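You operate a simulated robot arm through the tools that you are given. There is no shell and no other tool. Be economical: measure what you need, move in short steps, check, and stop when the job is done.

You run a simulated two-armed robot. Do the job below in one go: nothing can be reset, and whatever is moved stays where it is left.

JOB
Let the fixture on the chain through the yellow gate.
Fine: lift the gate with the chain at rest, start once, stop when the fixture is past, then drop the gate. Where these are worked on the way, their far stop is far enough and under half their travel is too little: yellow gate.

It is judged by the outcome, as a careful person would: the job done as asked, and still so three seconds after it is handed in. It fails if anything else is knocked over, pushed out of place, dropped, spilled or broken.

ROBOT AND FRAMES
Two 7-joint arms with two-finger parallel grippers on one trunk, on a base that drives. Base frame: it is fixed to the floor where the robot stands at the start and does not move with it; the origin is under the middle of the robot, x ahead of it, y to its left, z up. Readings come in mm, degrees, newtons and seconds.
The left shoulder is at the start at [50, 158, 1069], the right one opposite. With the tool pointing down near the work surface each hand reaches from about 100 to 520 mm from the robot's upright axis, wherever it stands, measured 20 degrees to its own side. Places, roughly: black knob [0, -1100, 900]; control box [-100, -1100, 500]; guard door [200, -600, 600]; start key [-100, -1000, 900]; stop key [-200, -1000, 900]; yellow gate [700, -200, 500]. Payload 3.91 kg a hand.
The tool frame of a hand sits at the grasp point between the pads (the TCP): z along the fingers, y along the line on which they close. The tips reach 30 mm beyond it. The gripper opens to 110 mm. The fingers are 20 mm wide and 10 mm thick; the gripper's body (48 by 112 mm) begins 55 mm behind the TCP.
Orientation is told as [roll, pitch, yaw] about the base's x, y, z axes, in that order, counted from this pose: with the fingers straight down and closing along the base's y, the tool's x points along the base's -x, its y along +y and its z along -z.

CONTROLS
- The arms move only by the tool move_arm. It takes "left_targets", "right_targets" or both (then of equal length, played together; a hand with none holds still); each is a list of rows, each a list of 7 numbers: the shift along the tool's x, y, z in units of 200 mm (1.0 is 200 mm), then the turn, a rotation vector about the tool's x, y, z in units of 90 degrees (1.0 is 90 degrees), then the finger opening in mm, from 0 to 110. In form: [[dx, dy, dz, wx, wy, wz, jaw], ...]. A call has 1 to 8 rows; each row is the pose to reach, as a shift and turn from the pose commanded when the call began, along the tool's axes at that moment. A call with a number of a shift or a turn outside -1 to 1 is refused whole. Each row takes 0.2 s and may step no farther than 50 mm and 8.6 degrees from the row before; otherwise, or with a gripper value out of range, the whole call is refused. Where a pose cannot be reached the arm comes as near as it can. A force on the tool above 60 N (or 10 N above the force at the start of the call, whichever is more), or a blocked arm, ends the call early, and 0.2 s more pass. The fingers move at their own pace (about 153 mm/s each) and stop on an object; they squeeze with about 27 N. The grip force told is the motor's: it shows also when the fingers shut on nothing. Time passes only in rows, and 0.2 s behind the last, so rows that repeat a pose let the fingers close. The reply holds the time, the measured pose of the TCP, the force on the tool along the base axes, the opening and the grip force, in the units named above and with some noise, with the torque about the TCP (base axes, N m) and any sound that the robot's microphone picked up.
- Cameras (640 x 400 px; columns grow to the right, rows downward): "scene" is now at [112.3, -59.3, 1239]; the picture's right is [-0.64, -0.77, 0.00], its down [-0.19, 0.16, -0.97] and it looks along [0.74, -0.62, -0.25] (base axes); focal length 214 px, centre (320, 200). "left" rides on the left gripper at [72, -17, -103] in its tool frame; the picture's right is [0.23, 0.97, 0.00], its down [-0.76, 0.18, -0.62] and it looks along [-0.61, 0.14, 0.78] (tool axes); focal length 222 px, centre (320, 200). "right" rides on the right gripper at [72, 17, -103] in its tool frame; the picture's right is [-0.23, 0.97, 0.00], its down [-0.76, -0.18, -0.62] and it looks along [-0.61, -0.14, 0.78] (tool axes); focal length 222 px, centre (320, 200). There is no depth. A picture from a camera that has moved, and an enlarged one, comes with that camera's place and axes in the base frame and with its lens.
- camera(camera): a new picture of that camera. It takes no simulated time.
- slide_trunk(by): slides the trunk up (or, below 0, down) by that many mm; the arms and the scene camera ride with it, the base frame stays. It gives what a move gives, with no picture.
- roll_base(legs): drives the robot by 1 to 6 legs, each [ahead, turn to the left] in mm and degrees, along the robot's own axes; the way and the turn of a leg run together, so that a leg with both is an arc; at most 1500 mm and 180 degrees a leg. The arms and the cameras ride along, it lands a little off, and it stops where it bumps. It gives what a move gives.
- pan_tilt(pan, tilt): turns the head with the scene camera to pan (to the left, within 80 degrees either way) and tilt (down, from -29 to 69), counted from straight ahead of the robot. It gives what a move gives.
- inspect(camera, box): a new picture of the part [left, top, right, bottom] of that camera's present view, enlarged. It takes no simulated time.
- hand_in(): hands the job in; it is judged then, once.

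Work in short steps. Places have to be worked out from the pictures, the camera data and where the tool is seen: move nearer, look again, correct. Check each grasp and each placing, and mend what went wrong. You have 120 turns and 92 pictures in all, those below and enlarged ones among them. Open the grippers and draw the arms clear of the work before you hand the job in, unless the task says otherwise; then end with one line.

The tools are called after "Call:" as a command line: name --argument value ..., lists and objects as JSON in quotes. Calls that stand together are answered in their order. move_arm: Moves the arms, as the interface text tells. Its arguments: {"type":"object","properties":{"left_targets":{"type":"array","items":{"type":"array","items":{"type":"number"}}},"right_targets":{"type":"array","items":{"type":"array","items":{"type":"number"}}}},"required":[]} The other tools are called the same way: slide_trunk (by) slides the trunk up or down; roll_base (legs) drives the base; pan_tilt (pan, tilt) turns the head that bears the scene camera; camera (camera) takes a picture; inspect (camera, box) takes an enlarged picture of a part of a camera's view; hand_in () hands the job in.

At the start:

```text
clock: 0.0
left_eef_pos: [274.4, -45.6, 1241.1]
left_tcp_rot: [0.0, 0.1, 0.1]
left_contact_force: [0.3, 0.0, 0.2]
left_torque: [0.01, 0.0, -0.01]
left_finger_gap: 110.2
left_gripper_force: 0.0
right_eef_pos: [308.1, -323.7, 1267.8]
right_tcp_rot: [0.0, 0.0, 0.0]
right_contact_force: [0.5, 0.2, -0.1]
right_torque: [0.02, 0.0, 0.02]
right_finger_gap: 110.1
right_gripper_force: 0.1
trunk travel left (down, up): [-311.0, 172.0]
robot x, y, heading: [-0.6, 0.6, 0.0]
head pan, tilt: [-39.8, 14.4]
```

scene: 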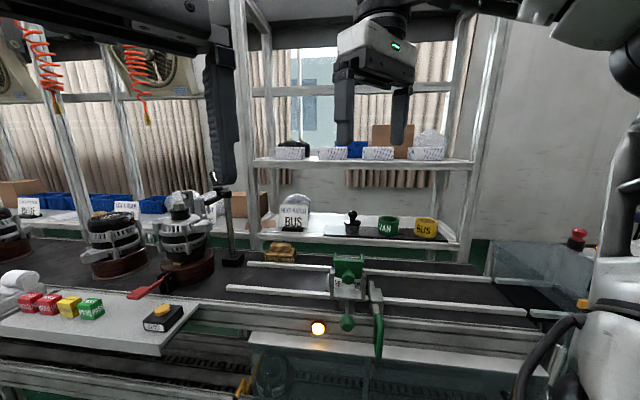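
right: 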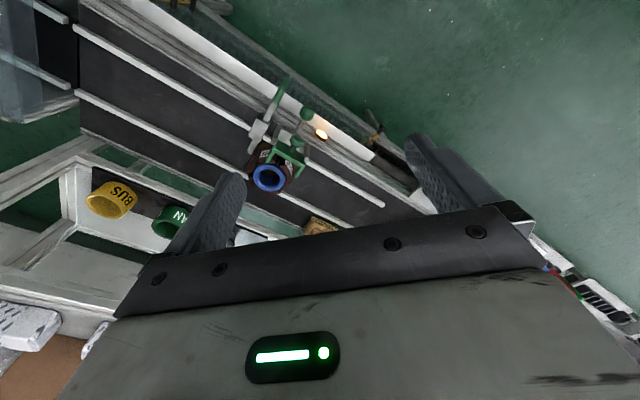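
left: 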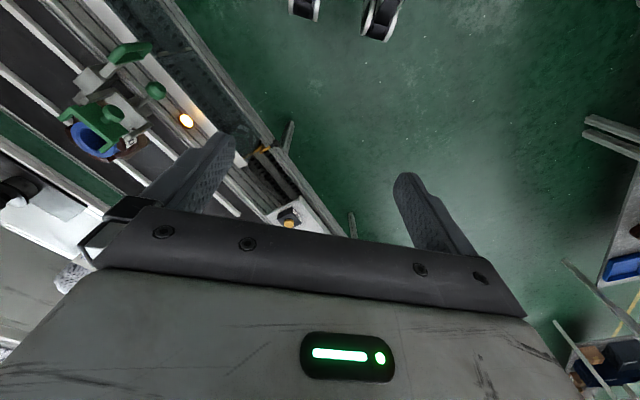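

The scene shows a conveyor line with a chain beneath it; the gate seems to be low down. I turn the head to look at the gate and then at the control side.

Call:
pan_tilt --pan -15 --tilt 45

Call:
camera --camera "scene"

Call:
pan_tilt --pan -80 --tilt 30

Call:
camera --camera "scene"

```text
clock: 1.0
left_eef_pos: [282.1, -44.9, 1239.7]
left_tcp_rot: [0.2, 0.1, 0.8]
left_contact_force: [57.6, 10.0, -12.2]
left_torque: [-0.9, 5.36, -0.04]
left_finger_gap: 110.0
left_gripper_force: 0.2
right_eef_pos: [308.5, -324.6, 1267.2]
right_tcp_rot: [0.0, -0.1, -0.1]
right_contact_force: [-0.6, -0.4, 0.1]
right_torque: [0.02, -0.01, 0.0]
right_finger_gap: 109.9
right_gripper_force: 0.0
trunk travel left (down, up): [-311.0, 172.0]
robot x, y, heading: [-2.8, -1.0, -0.2]
head pan, tilt: [-15.0, 45.0]
```

```text
88 pictures are left
camera scene: at [126.9, -30.5, 1219.1], right [-0.34, -0.94, 0.0], down [-0.42, 0.15, -0.89], along [0.84, -0.3, -0.45], focal length 214 px, centre (320, 200)
```

scene: 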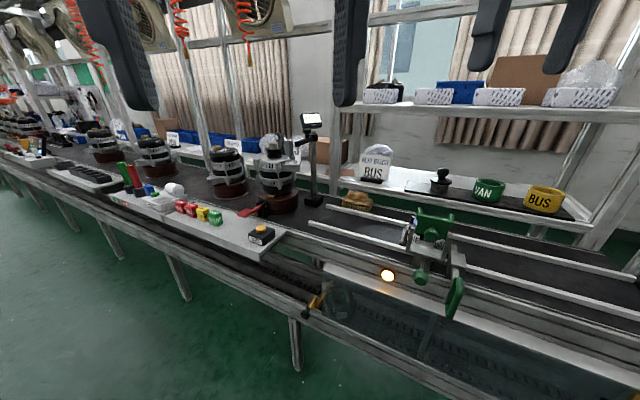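

```text
clock: 2.3
left_eef_pos: [276.2, -46.3, 1242.7]
left_tcp_rot: [0.0, 0.0, 0.0]
left_contact_force: [-0.2, -0.1, 0.0]
left_torque: [0.0, 0.0, 0.01]
left_finger_gap: 110.0
left_gripper_force: 0.0
right_eef_pos: [307.9, -323.4, 1267.0]
right_tcp_rot: [0.0, -0.1, 0.0]
right_contact_force: [-0.3, 0.2, -0.5]
right_torque: [0.02, -0.01, -0.02]
right_finger_gap: 109.8
right_gripper_force: 0.0
trunk travel left (down, up): [-311.0, 172.0]
robot x, y, heading: [-1.4, 0.2, -0.2]
head pan, tilt: [-80.0, 30.0]
```

```text
87 pictures are left
camera scene: at [56.3, -88.7, 1213.9], right [-0.98, -0.17, 0.0], down [-0.09, 0.49, -0.87], along [0.15, -0.85, -0.5], focal length 214 px, centre (320, 200)
```

scene: 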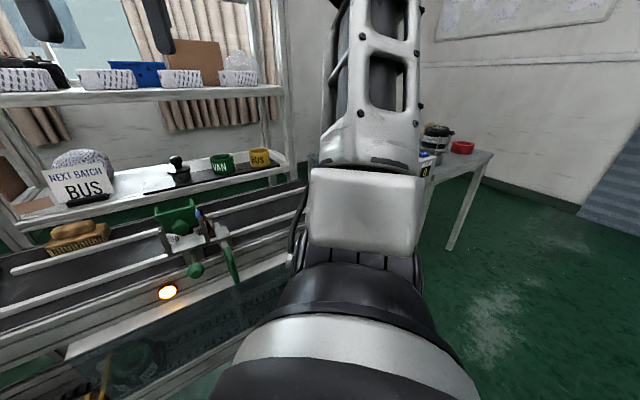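

The head brushed the left hand, so I move the left hand left and down before any more head turning.

Call:
move_arm --left_targets '[[0, 0.2, 0.1, 0, 0, 0, 60], [0, 0.4, 0.2, 0, 0, 0, 0], [0, 0.6, 0.35, 0, 0, 0, 0], [0, 0.8, 0.5, 0, 0, 0, 0], [0, 0.9, 0.7, 0, 0, 0, 0]]'

Call:
roll_base --legs '[[0, -40]]'

Call:
pan_tilt --pan 20 --tilt 45

Call:
camera --camera "scene"

```text
clock: 3.5
left_eef_pos: [276.9, 135.5, 1101.3]
left_tcp_rot: [-0.1, -0.1, 0.0]
left_contact_force: [0.1, -0.4, 0.9]
left_torque: [-0.03, 0.01, 0.03]
left_finger_gap: 0.0
left_gripper_force: 27.1
right_eef_pos: [307.9, -322.4, 1266.7]
right_tcp_rot: [-0.1, 0.1, 0.0]
right_contact_force: [-0.8, -0.9, 0.3]
right_torque: [0.03, -0.03, 0.03]
right_finger_gap: 110.1
right_gripper_force: 0.1
trunk travel left (down, up): [-311.0, 172.0]
robot x, y, heading: [-1.3, 0.3, -0.3]
head pan, tilt: [-80.0, 30.0]
```

```text
clock: 5.8
left_eef_pos: [297.6, -74.6, 1102.4]
left_tcp_rot: [0.0, 0.1, -39.8]
left_contact_force: [-0.4, 0.5, 0.8]
left_torque: [-0.02, 0.02, -0.01]
left_finger_gap: 0.2
left_gripper_force: 26.8
right_eef_pos: [28.8, -445.8, 1267.0]
right_tcp_rot: [-0.1, 0.0, -39.9]
right_contact_force: [0.3, 0.0, -0.5]
right_torque: [0.02, -0.01, -0.03]
right_finger_gap: 110.0
right_gripper_force: 0.1
trunk travel left (down, up): [-311.0, 172.0]
robot x, y, heading: [2.6, 0.4, -39.6]
head pan, tilt: [-80.0, 30.0]
```

```text
clock: 7.5
left_eef_pos: [298.5, -73.0, 1102.4]
left_tcp_rot: [0.0, 0.0, -39.7]
left_contact_force: [-0.7, -0.3, 0.2]
left_torque: [0.03, -0.01, 0.0]
left_finger_gap: 0.0
left_gripper_force: 26.9
right_eef_pos: [28.6, -446.1, 1267.1]
right_tcp_rot: [0.0, 0.1, -39.8]
right_contact_force: [-0.8, 0.2, -0.3]
right_torque: [-0.05, -0.02, -0.03]
right_finger_gap: 110.3
right_gripper_force: 0.2
trunk travel left (down, up): [-311.0, 172.0]
robot x, y, heading: [-1.1, 3.4, -39.7]
head pan, tilt: [20.0, 45.0]
```

```text
86 pictures are left
camera scene: at [107.7, -52.8, 1191.3], right [-0.34, -0.94, 0.0], down [-0.67, 0.24, -0.71], along [0.67, -0.24, -0.71], focal length 214 px, centre (320, 200)
```

scene: 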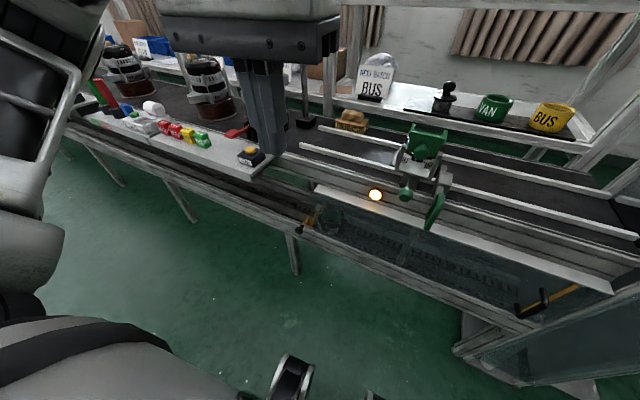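

Call:
inspect --camera "scene" --box '[260, 170, 420, 270]'

Call:
inspect --camera "scene" --box '[440, 200, 640, 325]'

```text
4.00 times, centred on (340, 220) of scene
camera zoom: at [107.7, -52.8, 1191.3], right [-0.34, -0.94, 0.0], down [-0.67, 0.24, -0.71], along [0.67, -0.24, -0.71], focal length 858 px, centre (240, 120)
```

zoom: 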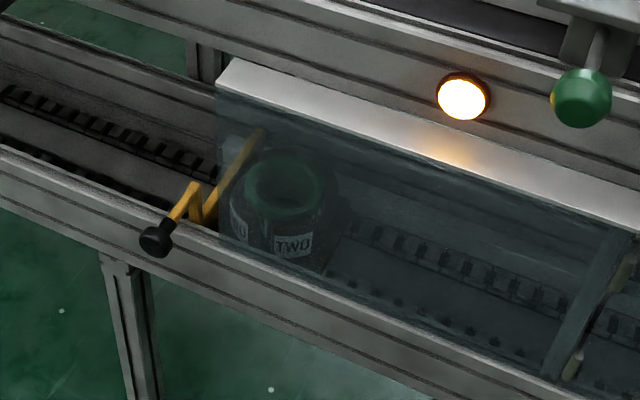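

```text
3.20 times, centred on (540, 262) of scene
camera zoom: at [107.7, -52.8, 1191.3], right [-0.34, -0.94, 0.0], down [-0.67, 0.24, -0.71], along [0.67, -0.24, -0.71], focal length 686 px, centre (-384, 0)
```

zoom: 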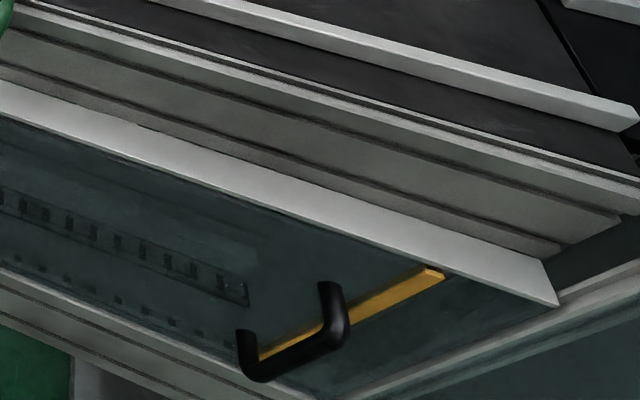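

The yellow gate bar with a black grip pokes out over the front rail at left; fixture TWO waits behind the guard. Next I look at the control side.

Call:
pan_tilt --pan -55 --tilt 30

Call:
camera --camera "scene"

Call:
camera --camera "right"

```text
clock: 9.0
left_eef_pos: [298.0, -72.8, 1102.2]
left_tcp_rot: [-0.1, 0.0, -39.8]
left_contact_force: [0.0, 0.0, -0.5]
left_torque: [-0.02, 0.01, 0.0]
left_finger_gap: 0.2
left_gripper_force: 26.8
right_eef_pos: [30.2, -445.7, 1268.3]
right_tcp_rot: [-0.1, 0.0, -39.8]
right_contact_force: [0.2, -0.4, 0.2]
right_torque: [0.01, 0.02, 0.02]
right_finger_gap: 110.4
right_gripper_force: 0.1
trunk travel left (down, up): [-311.0, 172.0]
robot x, y, heading: [-1.9, -0.9, -39.7]
head pan, tilt: [-55.0, 30.0]
```

```text
83 pictures are left
camera scene: at [23.8, -115.3, 1213.9], right [-1.0, 0.08, 0.0], down [0.04, 0.5, -0.87], along [-0.07, -0.86, -0.5], focal length 214 px, centre (320, 200)
```

scene: 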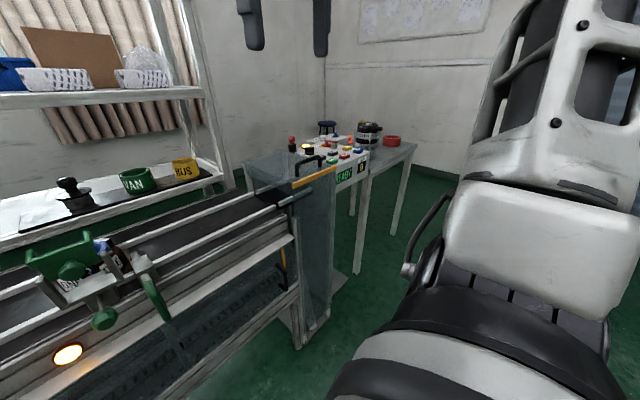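

```text
82 pictures are left
camera right: at [-16.2, -386.5, 1371.2], right [0.8, 0.6, 0.0], down [0.47, -0.62, 0.62], along [0.38, -0.5, -0.78], focal length 222 px, centre (320, 200)
```

right: 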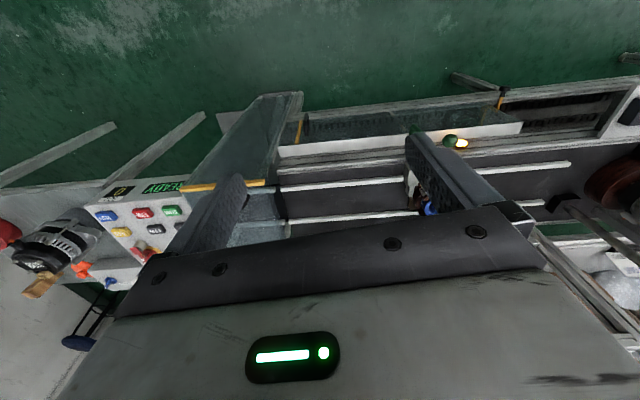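

Call:
inspect --camera "scene" --box '[230, 100, 422, 220]'

Call:
inspect --camera "right" --box '[60, 160, 220, 260]'

```text
3.33 times, centred on (326, 160) of scene
camera zoom: at [23.8, -115.3, 1213.9], right [-1.0, 0.08, 0.0], down [0.04, 0.5, -0.87], along [-0.07, -0.86, -0.5], focal length 715 px, centre (300, 333)
```

zoom: 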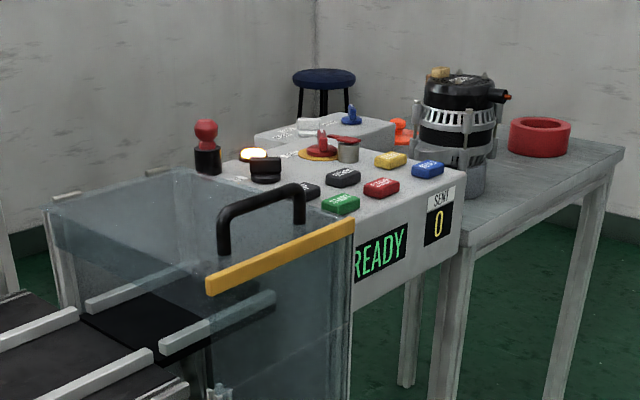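

```text
4.00 times, centred on (140, 210) of right
camera zoom: at [-16.2, -386.5, 1371.2], right [0.8, 0.6, 0.0], down [0.47, -0.62, 0.62], along [0.38, -0.5, -0.78], focal length 888 px, centre (1040, 160)
```

zoom: 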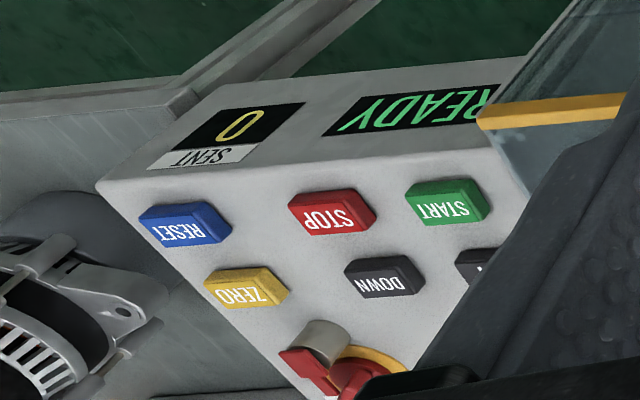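

Panel worked out: START about (-95,-957,910), STOP about (-160,-1014,910). The gate comes first, so I drive so that its grip lies ahead of the left arm, then look closer.

Call:
roll_base --legs '[[0, 39.7], [200, 0], [0, -39.5]]'

Call:
pan_tilt --pan 15 --tilt 60

Call:
camera --camera "scene"

Call:
camera --camera "left"

```text
clock: 14.3
left_eef_pos: [499.4, -71.0, 1102.5]
left_tcp_rot: [0.0, 0.0, -39.5]
left_contact_force: [0.4, 0.8, 0.1]
left_torque: [0.01, 0.01, -0.04]
left_finger_gap: 0.0
left_gripper_force: 27.0
right_eef_pos: [233.2, -444.9, 1268.7]
right_tcp_rot: [0.1, 0.0, -39.5]
right_contact_force: [0.0, -0.2, -0.4]
right_torque: [0.0, 0.01, -0.01]
right_finger_gap: 110.3
right_gripper_force: 0.0
trunk travel left (down, up): [-311.0, 172.0]
robot x, y, heading: [202.3, -1.2, -39.6]
head pan, tilt: [-55.0, 30.0]
```

```text
clock: 15.8
left_eef_pos: [502.1, -70.8, 1101.5]
left_tcp_rot: [-0.1, 0.1, -39.4]
left_contact_force: [-0.5, -1.4, -0.4]
left_torque: [0.03, -0.02, 0.02]
left_finger_gap: 0.0
left_gripper_force: 26.8
right_eef_pos: [232.4, -444.5, 1267.0]
right_tcp_rot: [0.0, 0.0, -39.6]
right_contact_force: [-0.9, 0.7, -0.1]
right_torque: [-0.03, 0.03, -0.03]
right_finger_gap: 109.9
right_gripper_force: 0.0
trunk travel left (down, up): [-311.0, 172.0]
robot x, y, heading: [203.7, 1.4, -39.7]
head pan, tilt: [15.0, 60.0]
```

```text
79 pictures are left
camera scene: at [293.8, -53.5, 1172.4], right [-0.43, -0.9, 0.0], down [-0.78, 0.37, -0.51], along [0.46, -0.22, -0.86], focal length 214 px, centre (320, 200)
```

scene: 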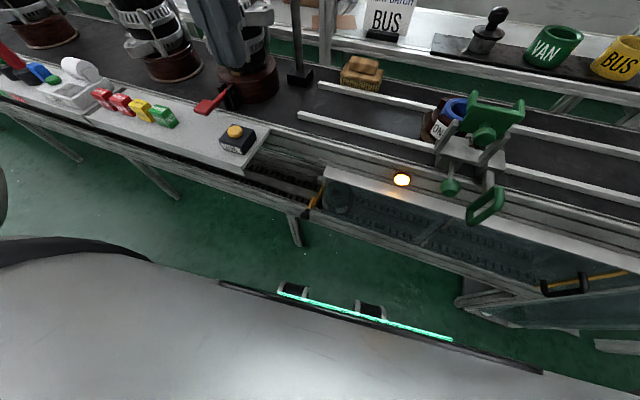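

```text
78 pictures are left
camera left: at [434.1, -37.0, 1206.5], right [0.44, 0.9, 0.0], down [0.7, -0.35, 0.62], along [0.56, -0.28, -0.78], focal length 222 px, centre (320, 200)
```

left: 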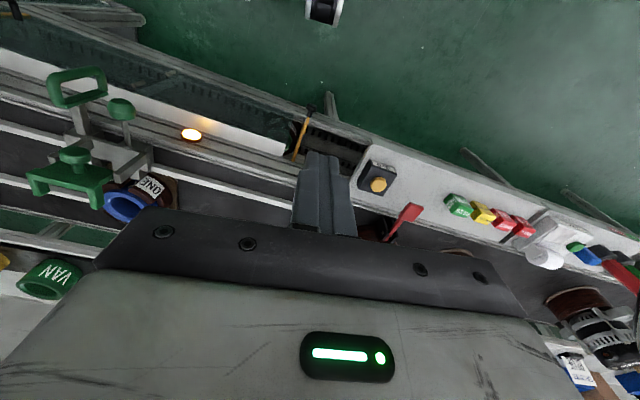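

Call:
inspect --camera "scene" --box '[256, 160, 384, 240]'

Call:
inspect --camera "left" --box '[240, 80, 400, 180]'

```text
5.00 times, centred on (320, 200) of scene
camera zoom: at [293.8, -53.5, 1172.4], right [-0.43, -0.9, 0.0], down [-0.78, 0.37, -0.51], along [0.46, -0.22, -0.86], focal length 1072 px, centre (320, 200)
```

zoom: 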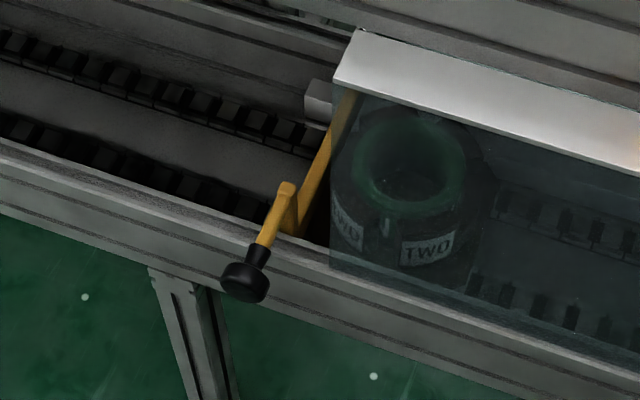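

```text
4.00 times, centred on (320, 130) of left
camera zoom: at [434.1, -37.0, 1206.5], right [0.44, 0.9, 0.0], down [0.7, -0.35, 0.62], along [0.56, -0.28, -0.78], focal length 888 px, centre (320, 480)
```

zoom: 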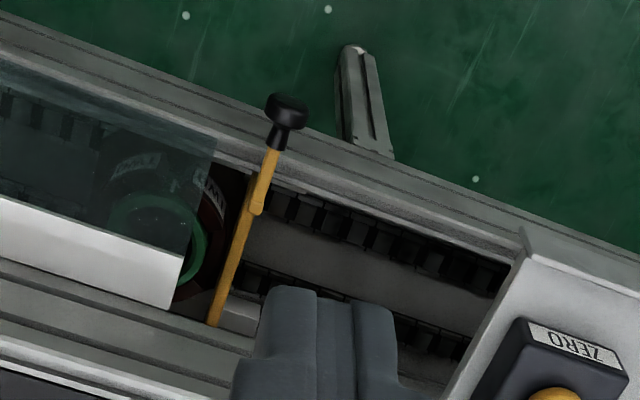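

The two views agree: grip knob about (593,-143,546), its shaft running to an upright at about (648,-195,546). I lower the trunk so the left arm can reach down there.

Call:
slide_trunk --by -250

Call:
camera --camera "left"

```text
clock: 18.3
left_eef_pos: [501.8, -71.3, 851.7]
left_tcp_rot: [-0.1, 0.1, -39.6]
left_contact_force: [-0.4, 0.7, 0.2]
left_torque: [0.0, -0.02, 0.02]
left_finger_gap: 0.3
left_gripper_force: 26.7
right_eef_pos: [232.7, -444.2, 1017.2]
right_tcp_rot: [0.0, 0.0, -39.6]
right_contact_force: [0.1, 0.3, -0.4]
right_torque: [0.02, 0.0, -0.03]
right_finger_gap: 109.9
right_gripper_force: 0.1
trunk travel left (down, up): [-61.0, 422.0]
robot x, y, heading: [202.0, 1.0, -39.3]
head pan, tilt: [15.0, 60.0]
```

```text
75 pictures are left
camera left: at [433.9, -37.0, 956.6], right [0.44, 0.9, 0.0], down [0.7, -0.35, 0.62], along [0.56, -0.28, -0.78], focal length 222 px, centre (320, 200)
```

left: 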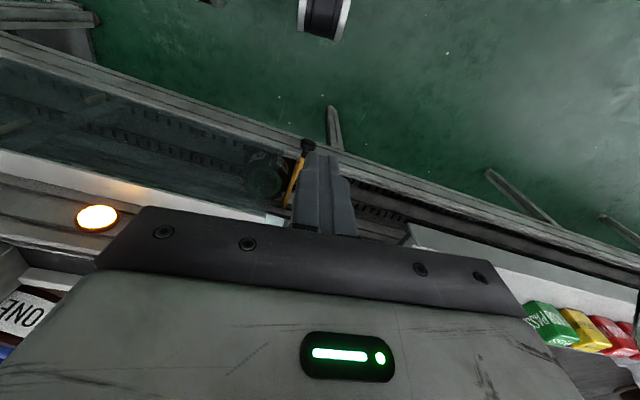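

The left hand is already in line sideways. I open it to 60 mm, bring it forward and down to about 140 mm above the handle, and look.

Call:
move_arm --left_targets '[[-0.1, 0, 0.18, 0, 0, 0, 60], [-0.25, 0, 0.36, 0, 0, 0, 60], [-0.4, 0, 0.54, 0, 0, 0, 60], [-0.58, 0, 0.68, 0, 0, 0, 60], [-0.7, 0, 0.76, 0, 0, 0, 60]]'

Call:
camera --camera "left"

Call:
camera --camera "scene"

```text
clock: 19.5
left_eef_pos: [606.7, -157.7, 719.5]
left_tcp_rot: [-0.2, -2.5, -39.2]
left_contact_force: [-0.7, -0.3, -0.4]
left_torque: [-0.04, -0.02, 0.03]
left_finger_gap: 60.0
left_gripper_force: 0.2
right_eef_pos: [222.6, -439.3, 1023.8]
right_tcp_rot: [0.3, -0.8, -39.5]
right_contact_force: [0.1, 0.2, 0.5]
right_torque: [0.02, 0.05, 0.01]
right_finger_gap: 109.9
right_gripper_force: 0.1
trunk travel left (down, up): [-61.0, 422.0]
robot x, y, heading: [204.7, 0.9, -39.3]
head pan, tilt: [15.0, 60.0]
```

```text
74 pictures are left
camera left: at [536.4, -120.7, 820.3], right [0.44, 0.9, -0.01], down [0.68, -0.32, 0.65], along [0.58, -0.3, -0.76], focal length 222 px, centre (320, 200)
```

left: 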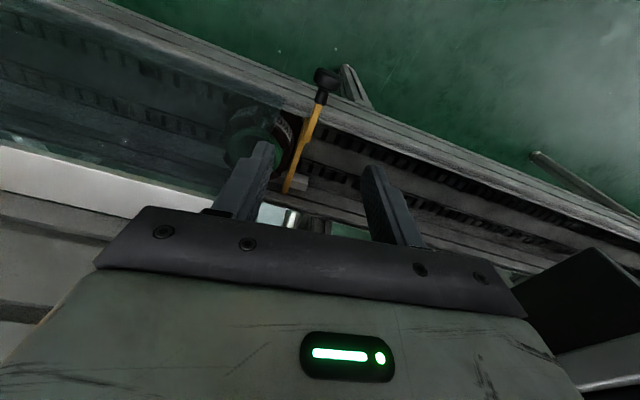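

```text
73 pictures are left
camera scene: at [284.9, -46.4, 925.7], right [-0.41, -0.91, 0.0], down [-0.78, 0.35, -0.51], along [0.47, -0.21, -0.86], focal length 214 px, centre (320, 200)
```

scene: 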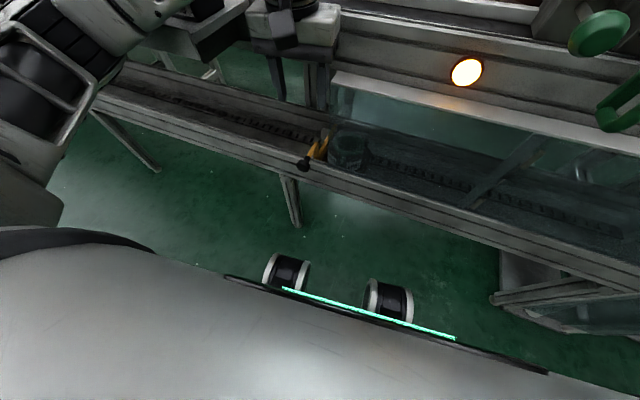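

The hand is a bit short of what I commanded and slightly pitched; I hold a moment to see whether it is only lag.

Call:
move_arm --left_targets '[[0, 0, 0, 0, 0, 0, 60], [0, 0, 0, 0, 0, 0, 60]]'

```text
clock: 20.1
left_eef_pos: [606.4, -158.4, 719.6]
left_tcp_rot: [-0.3, -2.7, -39.1]
left_contact_force: [-0.6, -0.1, 1.2]
left_torque: [-0.03, 0.02, 0.01]
left_finger_gap: 60.0
left_gripper_force: 0.0
right_eef_pos: [221.2, -440.4, 1021.8]
right_tcp_rot: [0.2, -1.0, -39.5]
right_contact_force: [-0.7, 0.4, 0.0]
right_torque: [0.01, 0.03, -0.01]
right_finger_gap: 110.0
right_gripper_force: 0.2
trunk travel left (down, up): [-61.0, 422.0]
robot x, y, heading: [202.2, 0.1, -39.6]
head pan, tilt: [15.0, 60.0]
```

It persists and the trunk leans slightly back, so some part of the arm is pressing on something. I look at it with the head raised.

Call:
pan_tilt --pan 20 --tilt 30

Call:
camera --camera "scene"

```text
clock: 21.1
left_eef_pos: [606.8, -157.5, 719.5]
left_tcp_rot: [-0.3, -2.6, -39.1]
left_contact_force: [0.4, -0.4, -0.4]
left_torque: [0.02, 0.0, -0.01]
left_finger_gap: 60.0
left_gripper_force: 0.1
right_eef_pos: [221.5, -439.5, 1021.4]
right_tcp_rot: [0.2, -0.9, -39.6]
right_contact_force: [-0.5, -0.1, -0.3]
right_torque: [0.0, -0.03, 0.0]
right_finger_gap: 110.1
right_gripper_force: 0.2
trunk travel left (down, up): [-61.0, 422.0]
robot x, y, heading: [202.2, 1.7, -39.4]
head pan, tilt: [20.0, 30.0]
```

```text
72 pictures are left
camera scene: at [307.9, -49.0, 966.3], right [-0.33, -0.94, 0.0], down [-0.46, 0.16, -0.87], along [0.82, -0.29, -0.49], focal length 214 px, centre (320, 200)
```

scene: 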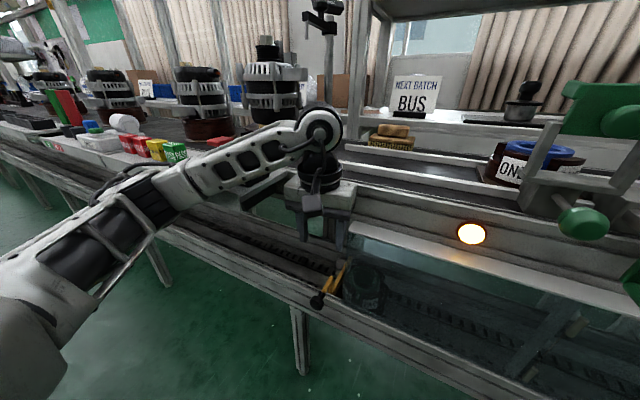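

Call:
inspect --camera "scene" --box '[180, 100, 372, 220]'

```text
3.33 times, centred on (276, 160) of scene
camera zoom: at [307.9, -49.0, 966.3], right [-0.33, -0.94, 0.0], down [-0.46, 0.16, -0.87], along [0.82, -0.29, -0.49], focal length 715 px, centre (467, 333)
```

zoom: 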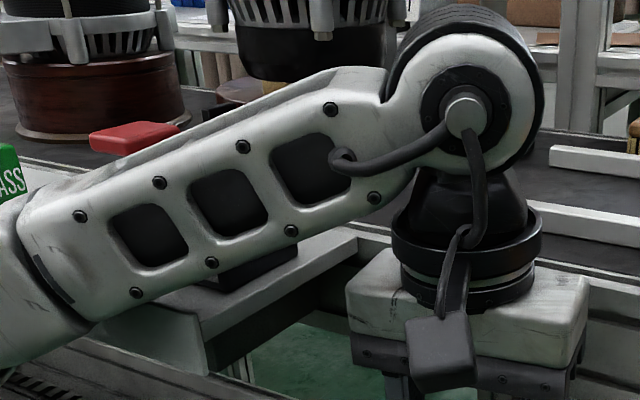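

The left forearm is leaning on the ZERO box at the platform's corner. I lift straight up at once, then draw back, and check whether the box moved.

Call:
move_arm --left_targets '[[0, 0, -0.2, 0, 0, 0, 60], [0, 0, -0.4, 0, 0, 0, 60], [0, 0, -0.6, 0, 0, 0, 60], [0.1, 0, -0.8, 0, 0, 0, 60], [0.3, 0, -0.85, 0, 0, 0, 60], [0.5, 0, -0.85, 0, 0, 0, 30], [0.7, 0, -0.85, 0, 0, 0, 0]]'

Call:
camera --camera "scene"

```text
clock: 22.7
left_eef_pos: [500.5, -71.2, 870.9]
left_tcp_rot: [-0.1, -0.1, -39.5]
left_contact_force: [0.4, -0.4, 0.9]
left_torque: [-0.03, 0.01, -0.04]
left_finger_gap: 0.0
left_gripper_force: 27.5
right_eef_pos: [233.2, -444.2, 1017.6]
right_tcp_rot: [0.1, 0.0, -39.6]
right_contact_force: [-0.4, -0.2, 0.4]
right_torque: [-0.01, -0.03, 0.0]
right_finger_gap: 109.8
right_gripper_force: 0.0
trunk travel left (down, up): [-61.0, 422.0]
robot x, y, heading: [199.2, 2.9, -39.5]
head pan, tilt: [20.0, 30.0]
```

```text
70 pictures are left
camera scene: at [318.5, -54.5, 963.9], right [-0.33, -0.94, 0.0], down [-0.47, 0.17, -0.87], along [0.82, -0.29, -0.5], focal length 214 px, centre (320, 200)
```

scene: 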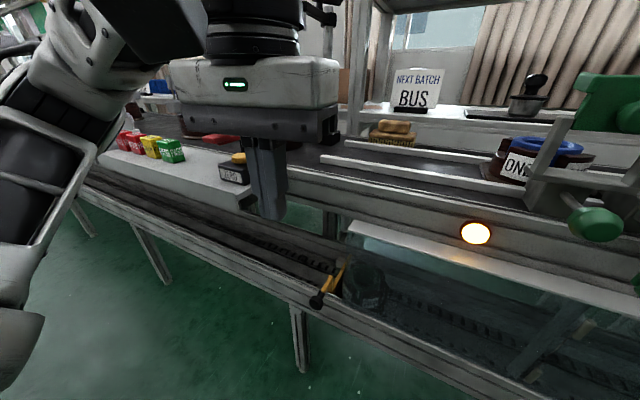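

The ZERO box looks in place. I will use the right arm instead (its forearm won't cross that platform): first draw both hands back and up, raise the trunk a bit, then shift the base about 290 mm to the left along the line.

Call:
move_arm --left_targets '[[0.2, 0, -0.1, 0, 0, 0, 0], [0.35, 0, -0.25, 0, 0, 0, 0], [0.35, 0, -0.45, 0, 0, 0, 0]]' --right_targets '[[0.2, 0, 0, 0, 0, 0, 110], [0.4, 0, 0, 0, 0, 0, 110], [0.5, 0, 0, 0, 0, 0, 110]]'

Call:
camera --camera "scene"

Call:
slide_trunk --by 100

Call:
roll_base --legs '[[0, 87], [286, 0], [0, -87]]'

```text
clock: 23.5
left_eef_pos: [446.2, -27.6, 960.1]
left_tcp_rot: [-0.1, 0.1, -39.4]
left_contact_force: [0.9, 0.1, -0.5]
left_torque: [0.02, 0.05, 0.0]
left_finger_gap: 0.0
left_gripper_force: 28.0
right_eef_pos: [160.6, -382.7, 1005.5]
right_tcp_rot: [0.1, -0.1, -39.6]
right_contact_force: [0.0, 0.1, -0.9]
right_torque: [-0.03, 0.03, 0.02]
right_finger_gap: 110.0
right_gripper_force: 0.1
right hand out of reach, approached as far as the arm can: row 2, 3
trunk travel left (down, up): [-61.0, 422.0]
robot x, y, heading: [201.6, 1.9, -39.4]
head pan, tilt: [20.0, 30.0]
```

```text
69 pictures are left
camera scene: at [319.8, -55.3, 970.8], right [-0.34, -0.94, 0.0], down [-0.41, 0.15, -0.9], along [0.85, -0.3, -0.43], focal length 214 px, centre (320, 200)
```

scene: 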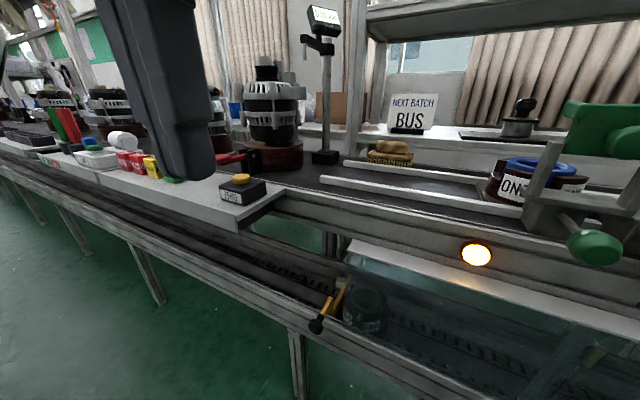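

```text
clock: 24.8
left_eef_pos: [447.7, -27.6, 1061.7]
left_tcp_rot: [-0.2, 0.1, -39.5]
left_contact_force: [0.4, 0.5, -0.5]
left_torque: [0.01, -0.02, -0.01]
left_finger_gap: 0.0
left_gripper_force: 26.8
right_eef_pos: [162.2, -381.9, 1105.0]
right_tcp_rot: [0.0, -0.1, -39.6]
right_contact_force: [0.2, 0.1, 0.3]
right_torque: [-0.02, 0.01, -0.04]
right_finger_gap: 110.1
right_gripper_force: 0.0
trunk travel left (down, up): [-161.0, 322.0]
robot x, y, heading: [202.8, 5.8, -39.5]
head pan, tilt: [20.0, 30.0]
```

```text
clock: 34.3
left_eef_pos: [637.2, 193.6, 1061.0]
left_tcp_rot: [-0.1, 0.0, -38.6]
left_contact_force: [-0.3, 0.3, -0.1]
left_torque: [0.03, 0.02, 0.03]
left_finger_gap: 0.0
left_gripper_force: 27.1
right_eef_pos: [358.4, -163.8, 1105.0]
right_tcp_rot: [0.0, -0.1, -38.8]
right_contact_force: [0.0, -0.1, -0.1]
right_torque: [0.01, 0.01, 0.01]
right_finger_gap: 109.9
right_gripper_force: 0.1
trunk travel left (down, up): [-161.0, 322.0]
robot x, y, heading: [391.5, 220.6, -38.7]
head pan, tilt: [20.0, 30.0]
```

Base landed well: the handle is now about 416 ahead and 154 right of the robot. I lower the trunk and bring the right hand above the handle at a high level, then look.

Call:
slide_trunk --by -155

Call:
move_arm --right_targets '[[0, 0.2, 0.1, 0, 0, 0, 60], [-0.1, 0.4, 0.2, 0, 0, 0, 60], [-0.3, 0.5, 0.3, 0, 0, 0, 60], [-0.48, 0.6, 0.4, 0, 0, 0, 60], [-0.65, 0.7, 0.5, 0, 0, 0, 60], [-0.8, 0.8, 0.6, 0, 0, 0, 60], [-0.9, 0.8, 0.75, 0, 0, 0, 60]]'

Call:
camera --camera "right"

Call:
camera --camera "scene"

```text
clock: 36.1
left_eef_pos: [638.8, 192.8, 905.3]
left_tcp_rot: [-0.2, 0.2, -38.6]
left_contact_force: [0.1, 1.0, 0.1]
left_torque: [0.0, 0.01, 0.0]
left_finger_gap: 0.1
left_gripper_force: 27.1
right_eef_pos: [358.3, -164.7, 950.4]
right_tcp_rot: [0.0, 0.0, -38.8]
right_contact_force: [-0.4, 1.4, -0.7]
right_torque: [0.01, -0.01, -0.02]
right_finger_gap: 110.0
right_gripper_force: 0.0
trunk travel left (down, up): [-6.0, 477.0]
robot x, y, heading: [391.3, 219.1, -38.9]
head pan, tilt: [20.0, 30.0]
```

```text
clock: 37.7
left_eef_pos: [637.7, 193.3, 907.0]
left_tcp_rot: [-0.2, 0.0, -38.6]
left_contact_force: [0.0, 0.9, 1.0]
left_torque: [-0.02, 0.0, 0.01]
left_finger_gap: 0.0
left_gripper_force: 27.4
right_eef_pos: [598.2, -153.7, 799.7]
right_tcp_rot: [0.0, -0.2, -38.8]
right_contact_force: [-0.2, 0.6, 0.1]
right_torque: [-0.01, -0.01, -0.01]
right_finger_gap: 60.1
right_gripper_force: 0.1
trunk travel left (down, up): [-6.0, 477.0]
robot x, y, heading: [391.4, 219.1, -38.7]
head pan, tilt: [20.0, 30.0]
```

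```text
68 pictures are left
camera right: at [551.1, -94.2, 903.9], right [0.79, 0.62, 0.0], down [0.48, -0.61, 0.62], along [0.39, -0.49, -0.78], focal length 222 px, centre (320, 200)
```

right: 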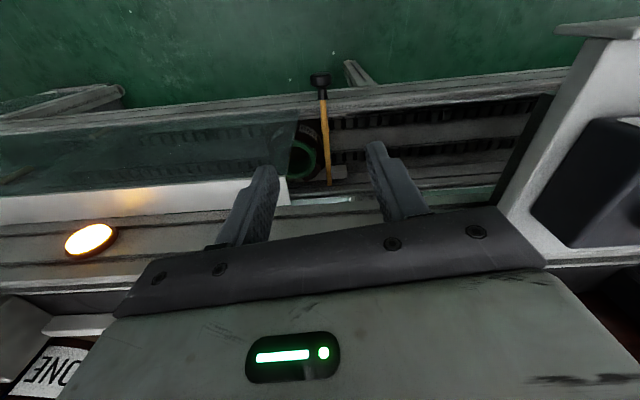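

```text
67 pictures are left
camera scene: at [512.0, 165.6, 915.8], right [-0.31, -0.95, 0.0], down [-0.41, 0.13, -0.9], along [0.86, -0.28, -0.43], focal length 214 px, centre (320, 200)
```

scene: 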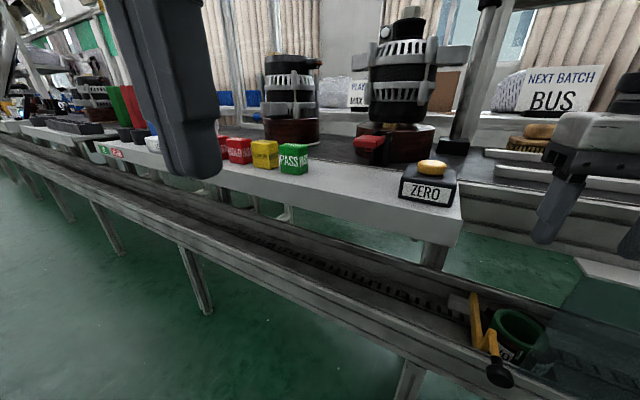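

The right arm is clear and the handle lies between the fingers' plane. I go down 140 mm with a small forward shift and look again.

Call:
move_arm --right_targets '[[-0.05, 0.01, 0.2, 0, 0, 0, 60], [-0.095, 0.01, 0.4, 0, 0, 0, 60], [-0.095, 0.01, 0.6, 0, 0, 0, 60], [-0.095, 0.01, 0.75, 0, 0, 0, 60]]'

Call:
camera --camera "right"

Call:
pan_tilt --pan -12 --tilt 45

Call:
camera --camera "scene"

```text
clock: 38.8
left_eef_pos: [638.1, 194.5, 907.0]
left_tcp_rot: [-0.2, 0.2, -38.6]
left_contact_force: [-0.8, 0.3, 0.5]
left_torque: [-0.02, 0.04, 0.02]
left_finger_gap: 0.0
left_gripper_force: 26.3
right_eef_pos: [617.0, -164.7, 664.2]
right_tcp_rot: [-0.2, -2.0, -38.9]
right_contact_force: [-9.7, 7.1, 27.3]
right_torque: [-1.75, 0.16, -0.71]
right_finger_gap: 59.9
right_gripper_force: 0.1
trunk travel left (down, up): [-6.0, 477.0]
robot x, y, heading: [393.0, 216.2, -38.6]
head pan, tilt: [20.0, 30.0]
stopped in row 4 (right hand): the force on the tool passed its limit at 66 N (the readings are from after the stop); the commanded pose is now the measured one
```

```text
66 pictures are left
camera right: at [567.6, -104.2, 766.6], right [0.79, 0.61, 0.01], down [0.46, -0.6, 0.65], along [0.4, -0.51, -0.76], focal length 222 px, centre (320, 200)
```

right: 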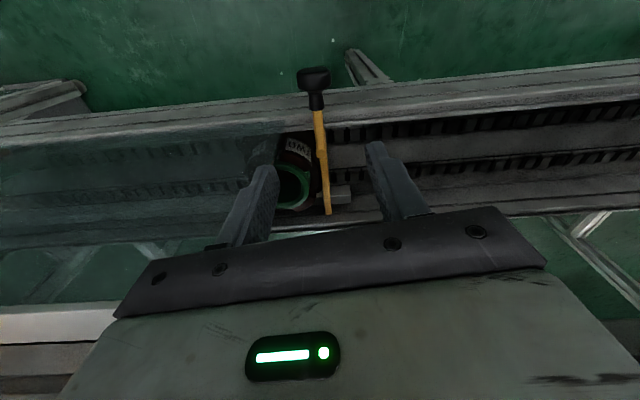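

```text
clock: 39.7
left_eef_pos: [636.3, 195.8, 908.1]
left_tcp_rot: [-0.2, -0.3, -38.8]
left_contact_force: [0.4, 0.2, 0.2]
left_torque: [-0.02, 0.01, -0.03]
left_finger_gap: 0.0
left_gripper_force: 26.6
right_eef_pos: [617.9, -165.6, 666.3]
right_tcp_rot: [-0.2, -2.1, -38.8]
right_contact_force: [-12.2, 6.3, 42.1]
right_torque: [-2.45, 0.47, -0.81]
right_finger_gap: 60.1
right_gripper_force: 0.1
trunk travel left (down, up): [-6.0, 477.0]
robot x, y, heading: [392.3, 219.9, -38.9]
head pan, tilt: [-12.0, 45.0]
```

```text
65 pictures are left
camera scene: at [474.6, 133.1, 886.9], right [-0.77, -0.63, 0.0], down [-0.45, 0.54, -0.71], along [0.45, -0.55, -0.7], focal length 214 px, centre (320, 200)
```

scene: 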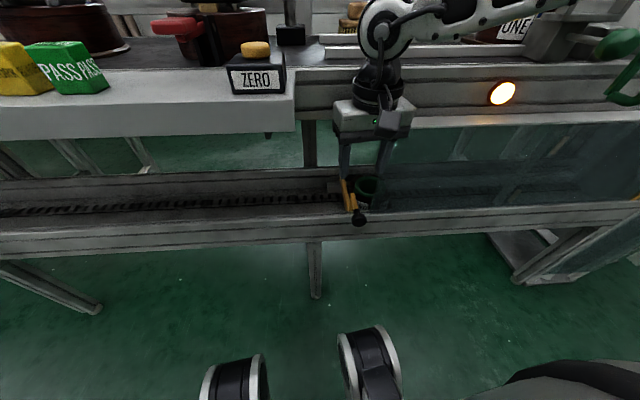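

The gripper's right end touched the guard's white ledge (about z 720, n≥598). I lift clear, and tilt the tool 30° so the fingers point forward-down and the body leans back from the ledge.

Call:
move_arm --right_targets '[[0.02, 0, -0.2, 0, 0, 0, 44], [0.05, 0, -0.4, 0, 0, 0, 44], [0.1, 0, -0.5, 0, -0.085, 0, 44], [0.1, 0, -0.5, 0, -0.17, 0, 44], [0.1, 0, -0.5, 0, -0.255, 0, 44], [0.1, 0, -0.5, 0, -0.34, 0, 44]]'

Call:
inspect --camera "scene" --box '[224, 40, 544, 240]'

```text
clock: 41.1
left_eef_pos: [637.3, 194.6, 906.4]
left_tcp_rot: [-0.1, 0.1, -38.8]
left_contact_force: [0.8, -0.2, -0.2]
left_torque: [0.03, 0.04, 0.0]
left_finger_gap: 0.3
left_gripper_force: 27.0
right_eef_pos: [599.6, -152.7, 760.0]
right_tcp_rot: [0.0, -32.2, -38.9]
right_contact_force: [-0.2, 0.0, 0.6]
right_torque: [-0.01, 0.04, 0.0]
right_finger_gap: 43.9
right_gripper_force: 0.1
trunk travel left (down, up): [-6.0, 477.0]
robot x, y, heading: [394.5, 215.3, -38.5]
head pan, tilt: [-12.0, 45.0]
```

```text
2.00 times, centred on (384, 140) of scene
camera zoom: at [475.9, 131.0, 886.3], right [-0.77, -0.63, 0.0], down [-0.45, 0.55, -0.71], along [0.45, -0.55, -0.71], focal length 429 px, centre (192, 320)
```

zoom: 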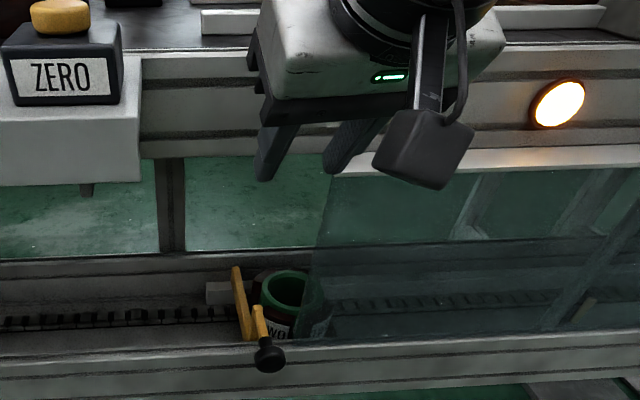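

Tilted pose is clean. I descend along the straight line toward the shaft point, 60 % of the way, and check.

Call:
move_arm --right_targets '[[0.098, 0.005, 0.18, 0, 0, 0, 44], [0.196, 0.005, 0.36, 0, 0, 0, 44], [0.294, 0.005, 0.54, 0, 0, 0, 44], [0.294, 0.005, 0.54, 0, 0, 0, 44]]'

Call:
camera --camera "right"

Call:
inspect --camera "scene" --box '[256, 120, 448, 240]'

```text
clock: 42.1
left_eef_pos: [637.9, 195.2, 906.2]
left_tcp_rot: [-0.2, 0.0, -38.7]
left_contact_force: [0.9, 0.3, -0.6]
left_torque: [0.02, 0.0, -0.02]
left_finger_gap: 0.0
left_gripper_force: 27.2
right_eef_pos: [605.8, -156.4, 636.3]
right_tcp_rot: [-0.2, -32.2, -38.9]
right_contact_force: [0.6, 0.0, 0.1]
right_torque: [-0.02, -0.03, -0.03]
right_finger_gap: 44.1
right_gripper_force: 0.0
trunk travel left (down, up): [-6.0, 477.0]
robot x, y, heading: [393.2, 220.8, -38.9]
head pan, tilt: [-12.0, 45.0]
```

```text
63 pictures are left
camera right: at [525.4, -70.4, 686.0], right [0.76, 0.64, 0.12], down [0.13, -0.34, 0.93], along [0.63, -0.69, -0.34], focal length 222 px, centre (320, 200)
```

right: 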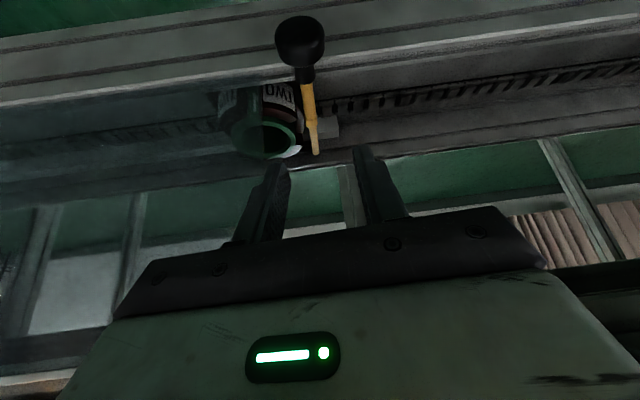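

```text
3.33 times, centred on (352, 180) of scene
camera zoom: at [475.8, 131.0, 886.3], right [-0.77, -0.63, 0.0], down [-0.45, 0.55, -0.71], along [0.45, -0.55, -0.71], focal length 715 px, centre (213, 267)
```

zoom: 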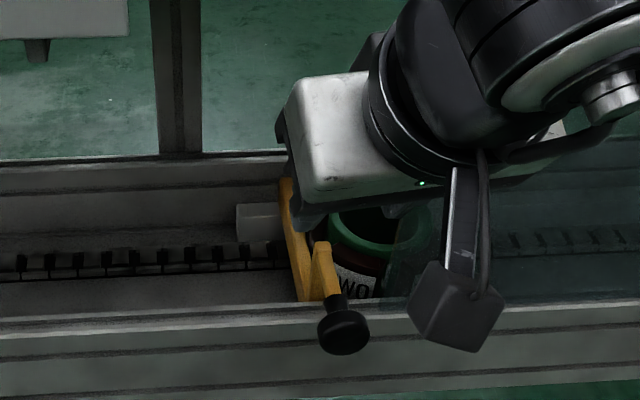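

The re-measured shaft passes about (609,-161,546), yawed about 7° clockwise of my tool. I go down onto it with that small yaw, still open.

Call:
move_arm --right_targets '[[0.06, -0.005, 0.12, 0.02, 0, 0.035, 44], [0.13, -0.01, 0.24, 0.04, 0, 0.07, 44], [0.192, -0.01, 0.358, 0.04, 0, 0.07, 44], [0.192, -0.01, 0.358, 0.04, 0, 0.07, 44]]'

Call:
camera --camera "right"

Call:
inspect --camera "scene" --box '[288, 160, 416, 240]'

```text
clock: 43.1
left_eef_pos: [637.3, 194.3, 906.3]
left_tcp_rot: [-0.1, 0.2, -38.7]
left_contact_force: [0.3, 0.2, 0.5]
left_torque: [0.02, 0.02, -0.04]
left_finger_gap: 0.0
left_gripper_force: 27.2
right_eef_pos: [608.5, -162.1, 556.7]
right_tcp_rot: [0.3, -32.0, -46.3]
right_contact_force: [0.3, 0.3, 0.6]
right_torque: [-0.02, -0.04, 0.02]
right_finger_gap: 44.2
right_gripper_force: 0.1
trunk travel left (down, up): [-6.0, 477.0]
robot x, y, heading: [385.9, 220.6, -38.5]
head pan, tilt: [-12.0, 45.0]
```

```text
61 pictures are left
camera right: at [539.9, -66.5, 606.2], right [0.84, 0.54, 0.12], down [0.09, -0.35, 0.93], along [0.54, -0.77, -0.34], focal length 222 px, centre (320, 200)
```

right: 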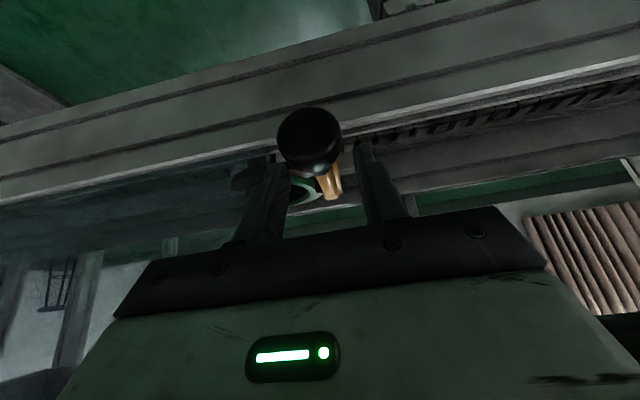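

```text
5.00 times, centred on (352, 200) of scene
camera zoom: at [475.8, 131.0, 886.3], right [-0.77, -0.63, 0.0], down [-0.45, 0.55, -0.71], along [0.45, -0.55, -0.71], focal length 1072 px, centre (160, 200)
```

zoom: 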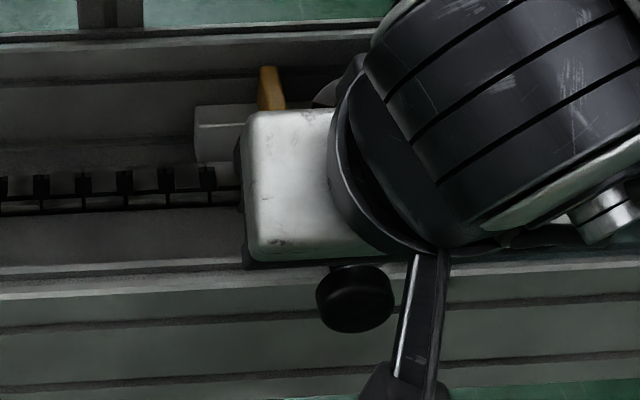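

The shaft lies between the fingers, just past the knob. I close on it.

Call:
move_arm --right_targets '[[0, 0, 0, 0, 0, 0, 20], [0, 0, 0, 0, 0, 0, 0], [0, 0, 0, 0, 0, 0, 0]]'

Call:
camera --camera "right"

```text
clock: 43.9
left_eef_pos: [637.0, 194.1, 906.5]
left_tcp_rot: [-0.2, 0.1, -38.5]
left_contact_force: [0.1, -1.0, -0.2]
left_torque: [0.0, 0.02, -0.02]
left_finger_gap: 0.0
left_gripper_force: 26.8
right_eef_pos: [610.4, -161.4, 556.3]
right_tcp_rot: [0.3, -32.0, -46.2]
right_contact_force: [8.3, 6.3, -3.0]
right_torque: [0.09, -0.15, 0.0]
right_finger_gap: 15.4
right_gripper_force: 44.8
trunk travel left (down, up): [-6.0, 477.0]
robot x, y, heading: [392.5, 214.8, -39.0]
head pan, tilt: [-12.0, 45.0]
```

```text
59 pictures are left
camera right: at [540.4, -66.0, 606.5], right [0.83, 0.54, 0.13], down [0.09, -0.35, 0.93], along [0.55, -0.77, -0.34], focal length 222 px, centre (320, 200)
```

right: 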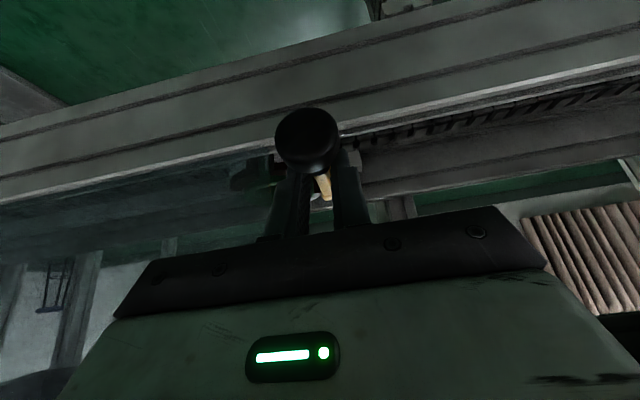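

Gripped at 15 mm. I lift 30 mm straight up and read the force.

Call:
move_arm --right_targets '[[-0.0265, 0, -0.042, 0, 0, 0, 0], [-0.053, 0, -0.085, 0, 0, 0, 0], [-0.08, 0, -0.127, 0, 0, 0, 0]]'

Call:
inspect --camera "scene" --box '[256, 120, 448, 240]'

```text
clock: 44.7
left_eef_pos: [638.9, 194.6, 905.8]
left_tcp_rot: [-0.1, 0.0, -38.5]
left_contact_force: [-0.6, -0.8, -0.6]
left_torque: [0.0, -0.02, -0.02]
left_finger_gap: 0.0
left_gripper_force: 27.2
right_eef_pos: [610.3, -161.9, 586.7]
right_tcp_rot: [0.4, -32.1, -46.1]
right_contact_force: [15.6, 8.2, -5.7]
right_torque: [0.23, -0.18, -0.1]
right_finger_gap: 15.2
right_gripper_force: 44.7
trunk travel left (down, up): [-6.0, 477.0]
robot x, y, heading: [388.9, 222.5, -38.7]
head pan, tilt: [-12.0, 45.0]
```

```text
3.33 times, centred on (352, 180) of scene
camera zoom: at [476.5, 131.1, 886.2], right [-0.77, -0.63, 0.0], down [-0.45, 0.55, -0.71], along [0.45, -0.55, -0.71], focal length 715 px, centre (213, 267)
```

zoom: 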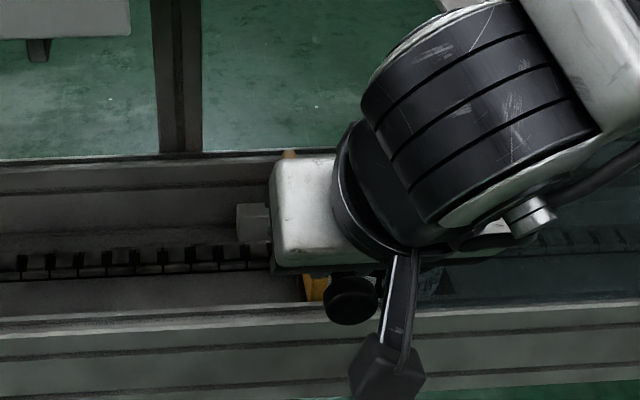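

The bar's far end rose equally, so it is a vertical slide. I ease 3 mm to the left to relax the side load and continue straight up another 60 mm.

Call:
move_arm --right_targets '[[-0.045, 0.012, -0.065, 0, 0, 0, 0], [-0.09, 0.015, -0.13, 0, 0, 0, 0], [-0.125, 0.015, -0.19, 0, 0, 0, 0], [-0.16, 0.015, -0.254, 0, 0, 0, 0]]'

Call:
camera --camera "scene"

```text
clock: 45.7
left_eef_pos: [637.2, 192.4, 906.0]
left_tcp_rot: [-0.1, 0.2, -38.7]
left_contact_force: [0.0, 0.6, -0.1]
left_torque: [0.0, -0.02, 0.0]
left_finger_gap: 0.1
left_gripper_force: 27.2
right_eef_pos: [610.2, -160.2, 645.9]
right_tcp_rot: [0.0, -31.9, -46.4]
right_contact_force: [-5.3, -10.2, -6.4]
right_torque: [0.07, 0.39, -0.08]
right_finger_gap: 15.1
right_gripper_force: 44.2
trunk travel left (down, up): [-6.0, 477.0]
robot x, y, heading: [388.8, 217.8, -38.7]
head pan, tilt: [-12.0, 45.0]
```

```text
57 pictures are left
camera scene: at [475.6, 130.2, 886.2], right [-0.77, -0.63, 0.0], down [-0.45, 0.55, -0.71], along [0.45, -0.55, -0.71], focal length 214 px, centre (320, 200)
```

scene: 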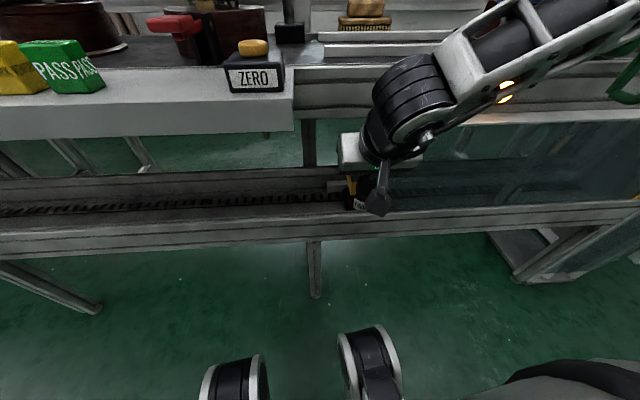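

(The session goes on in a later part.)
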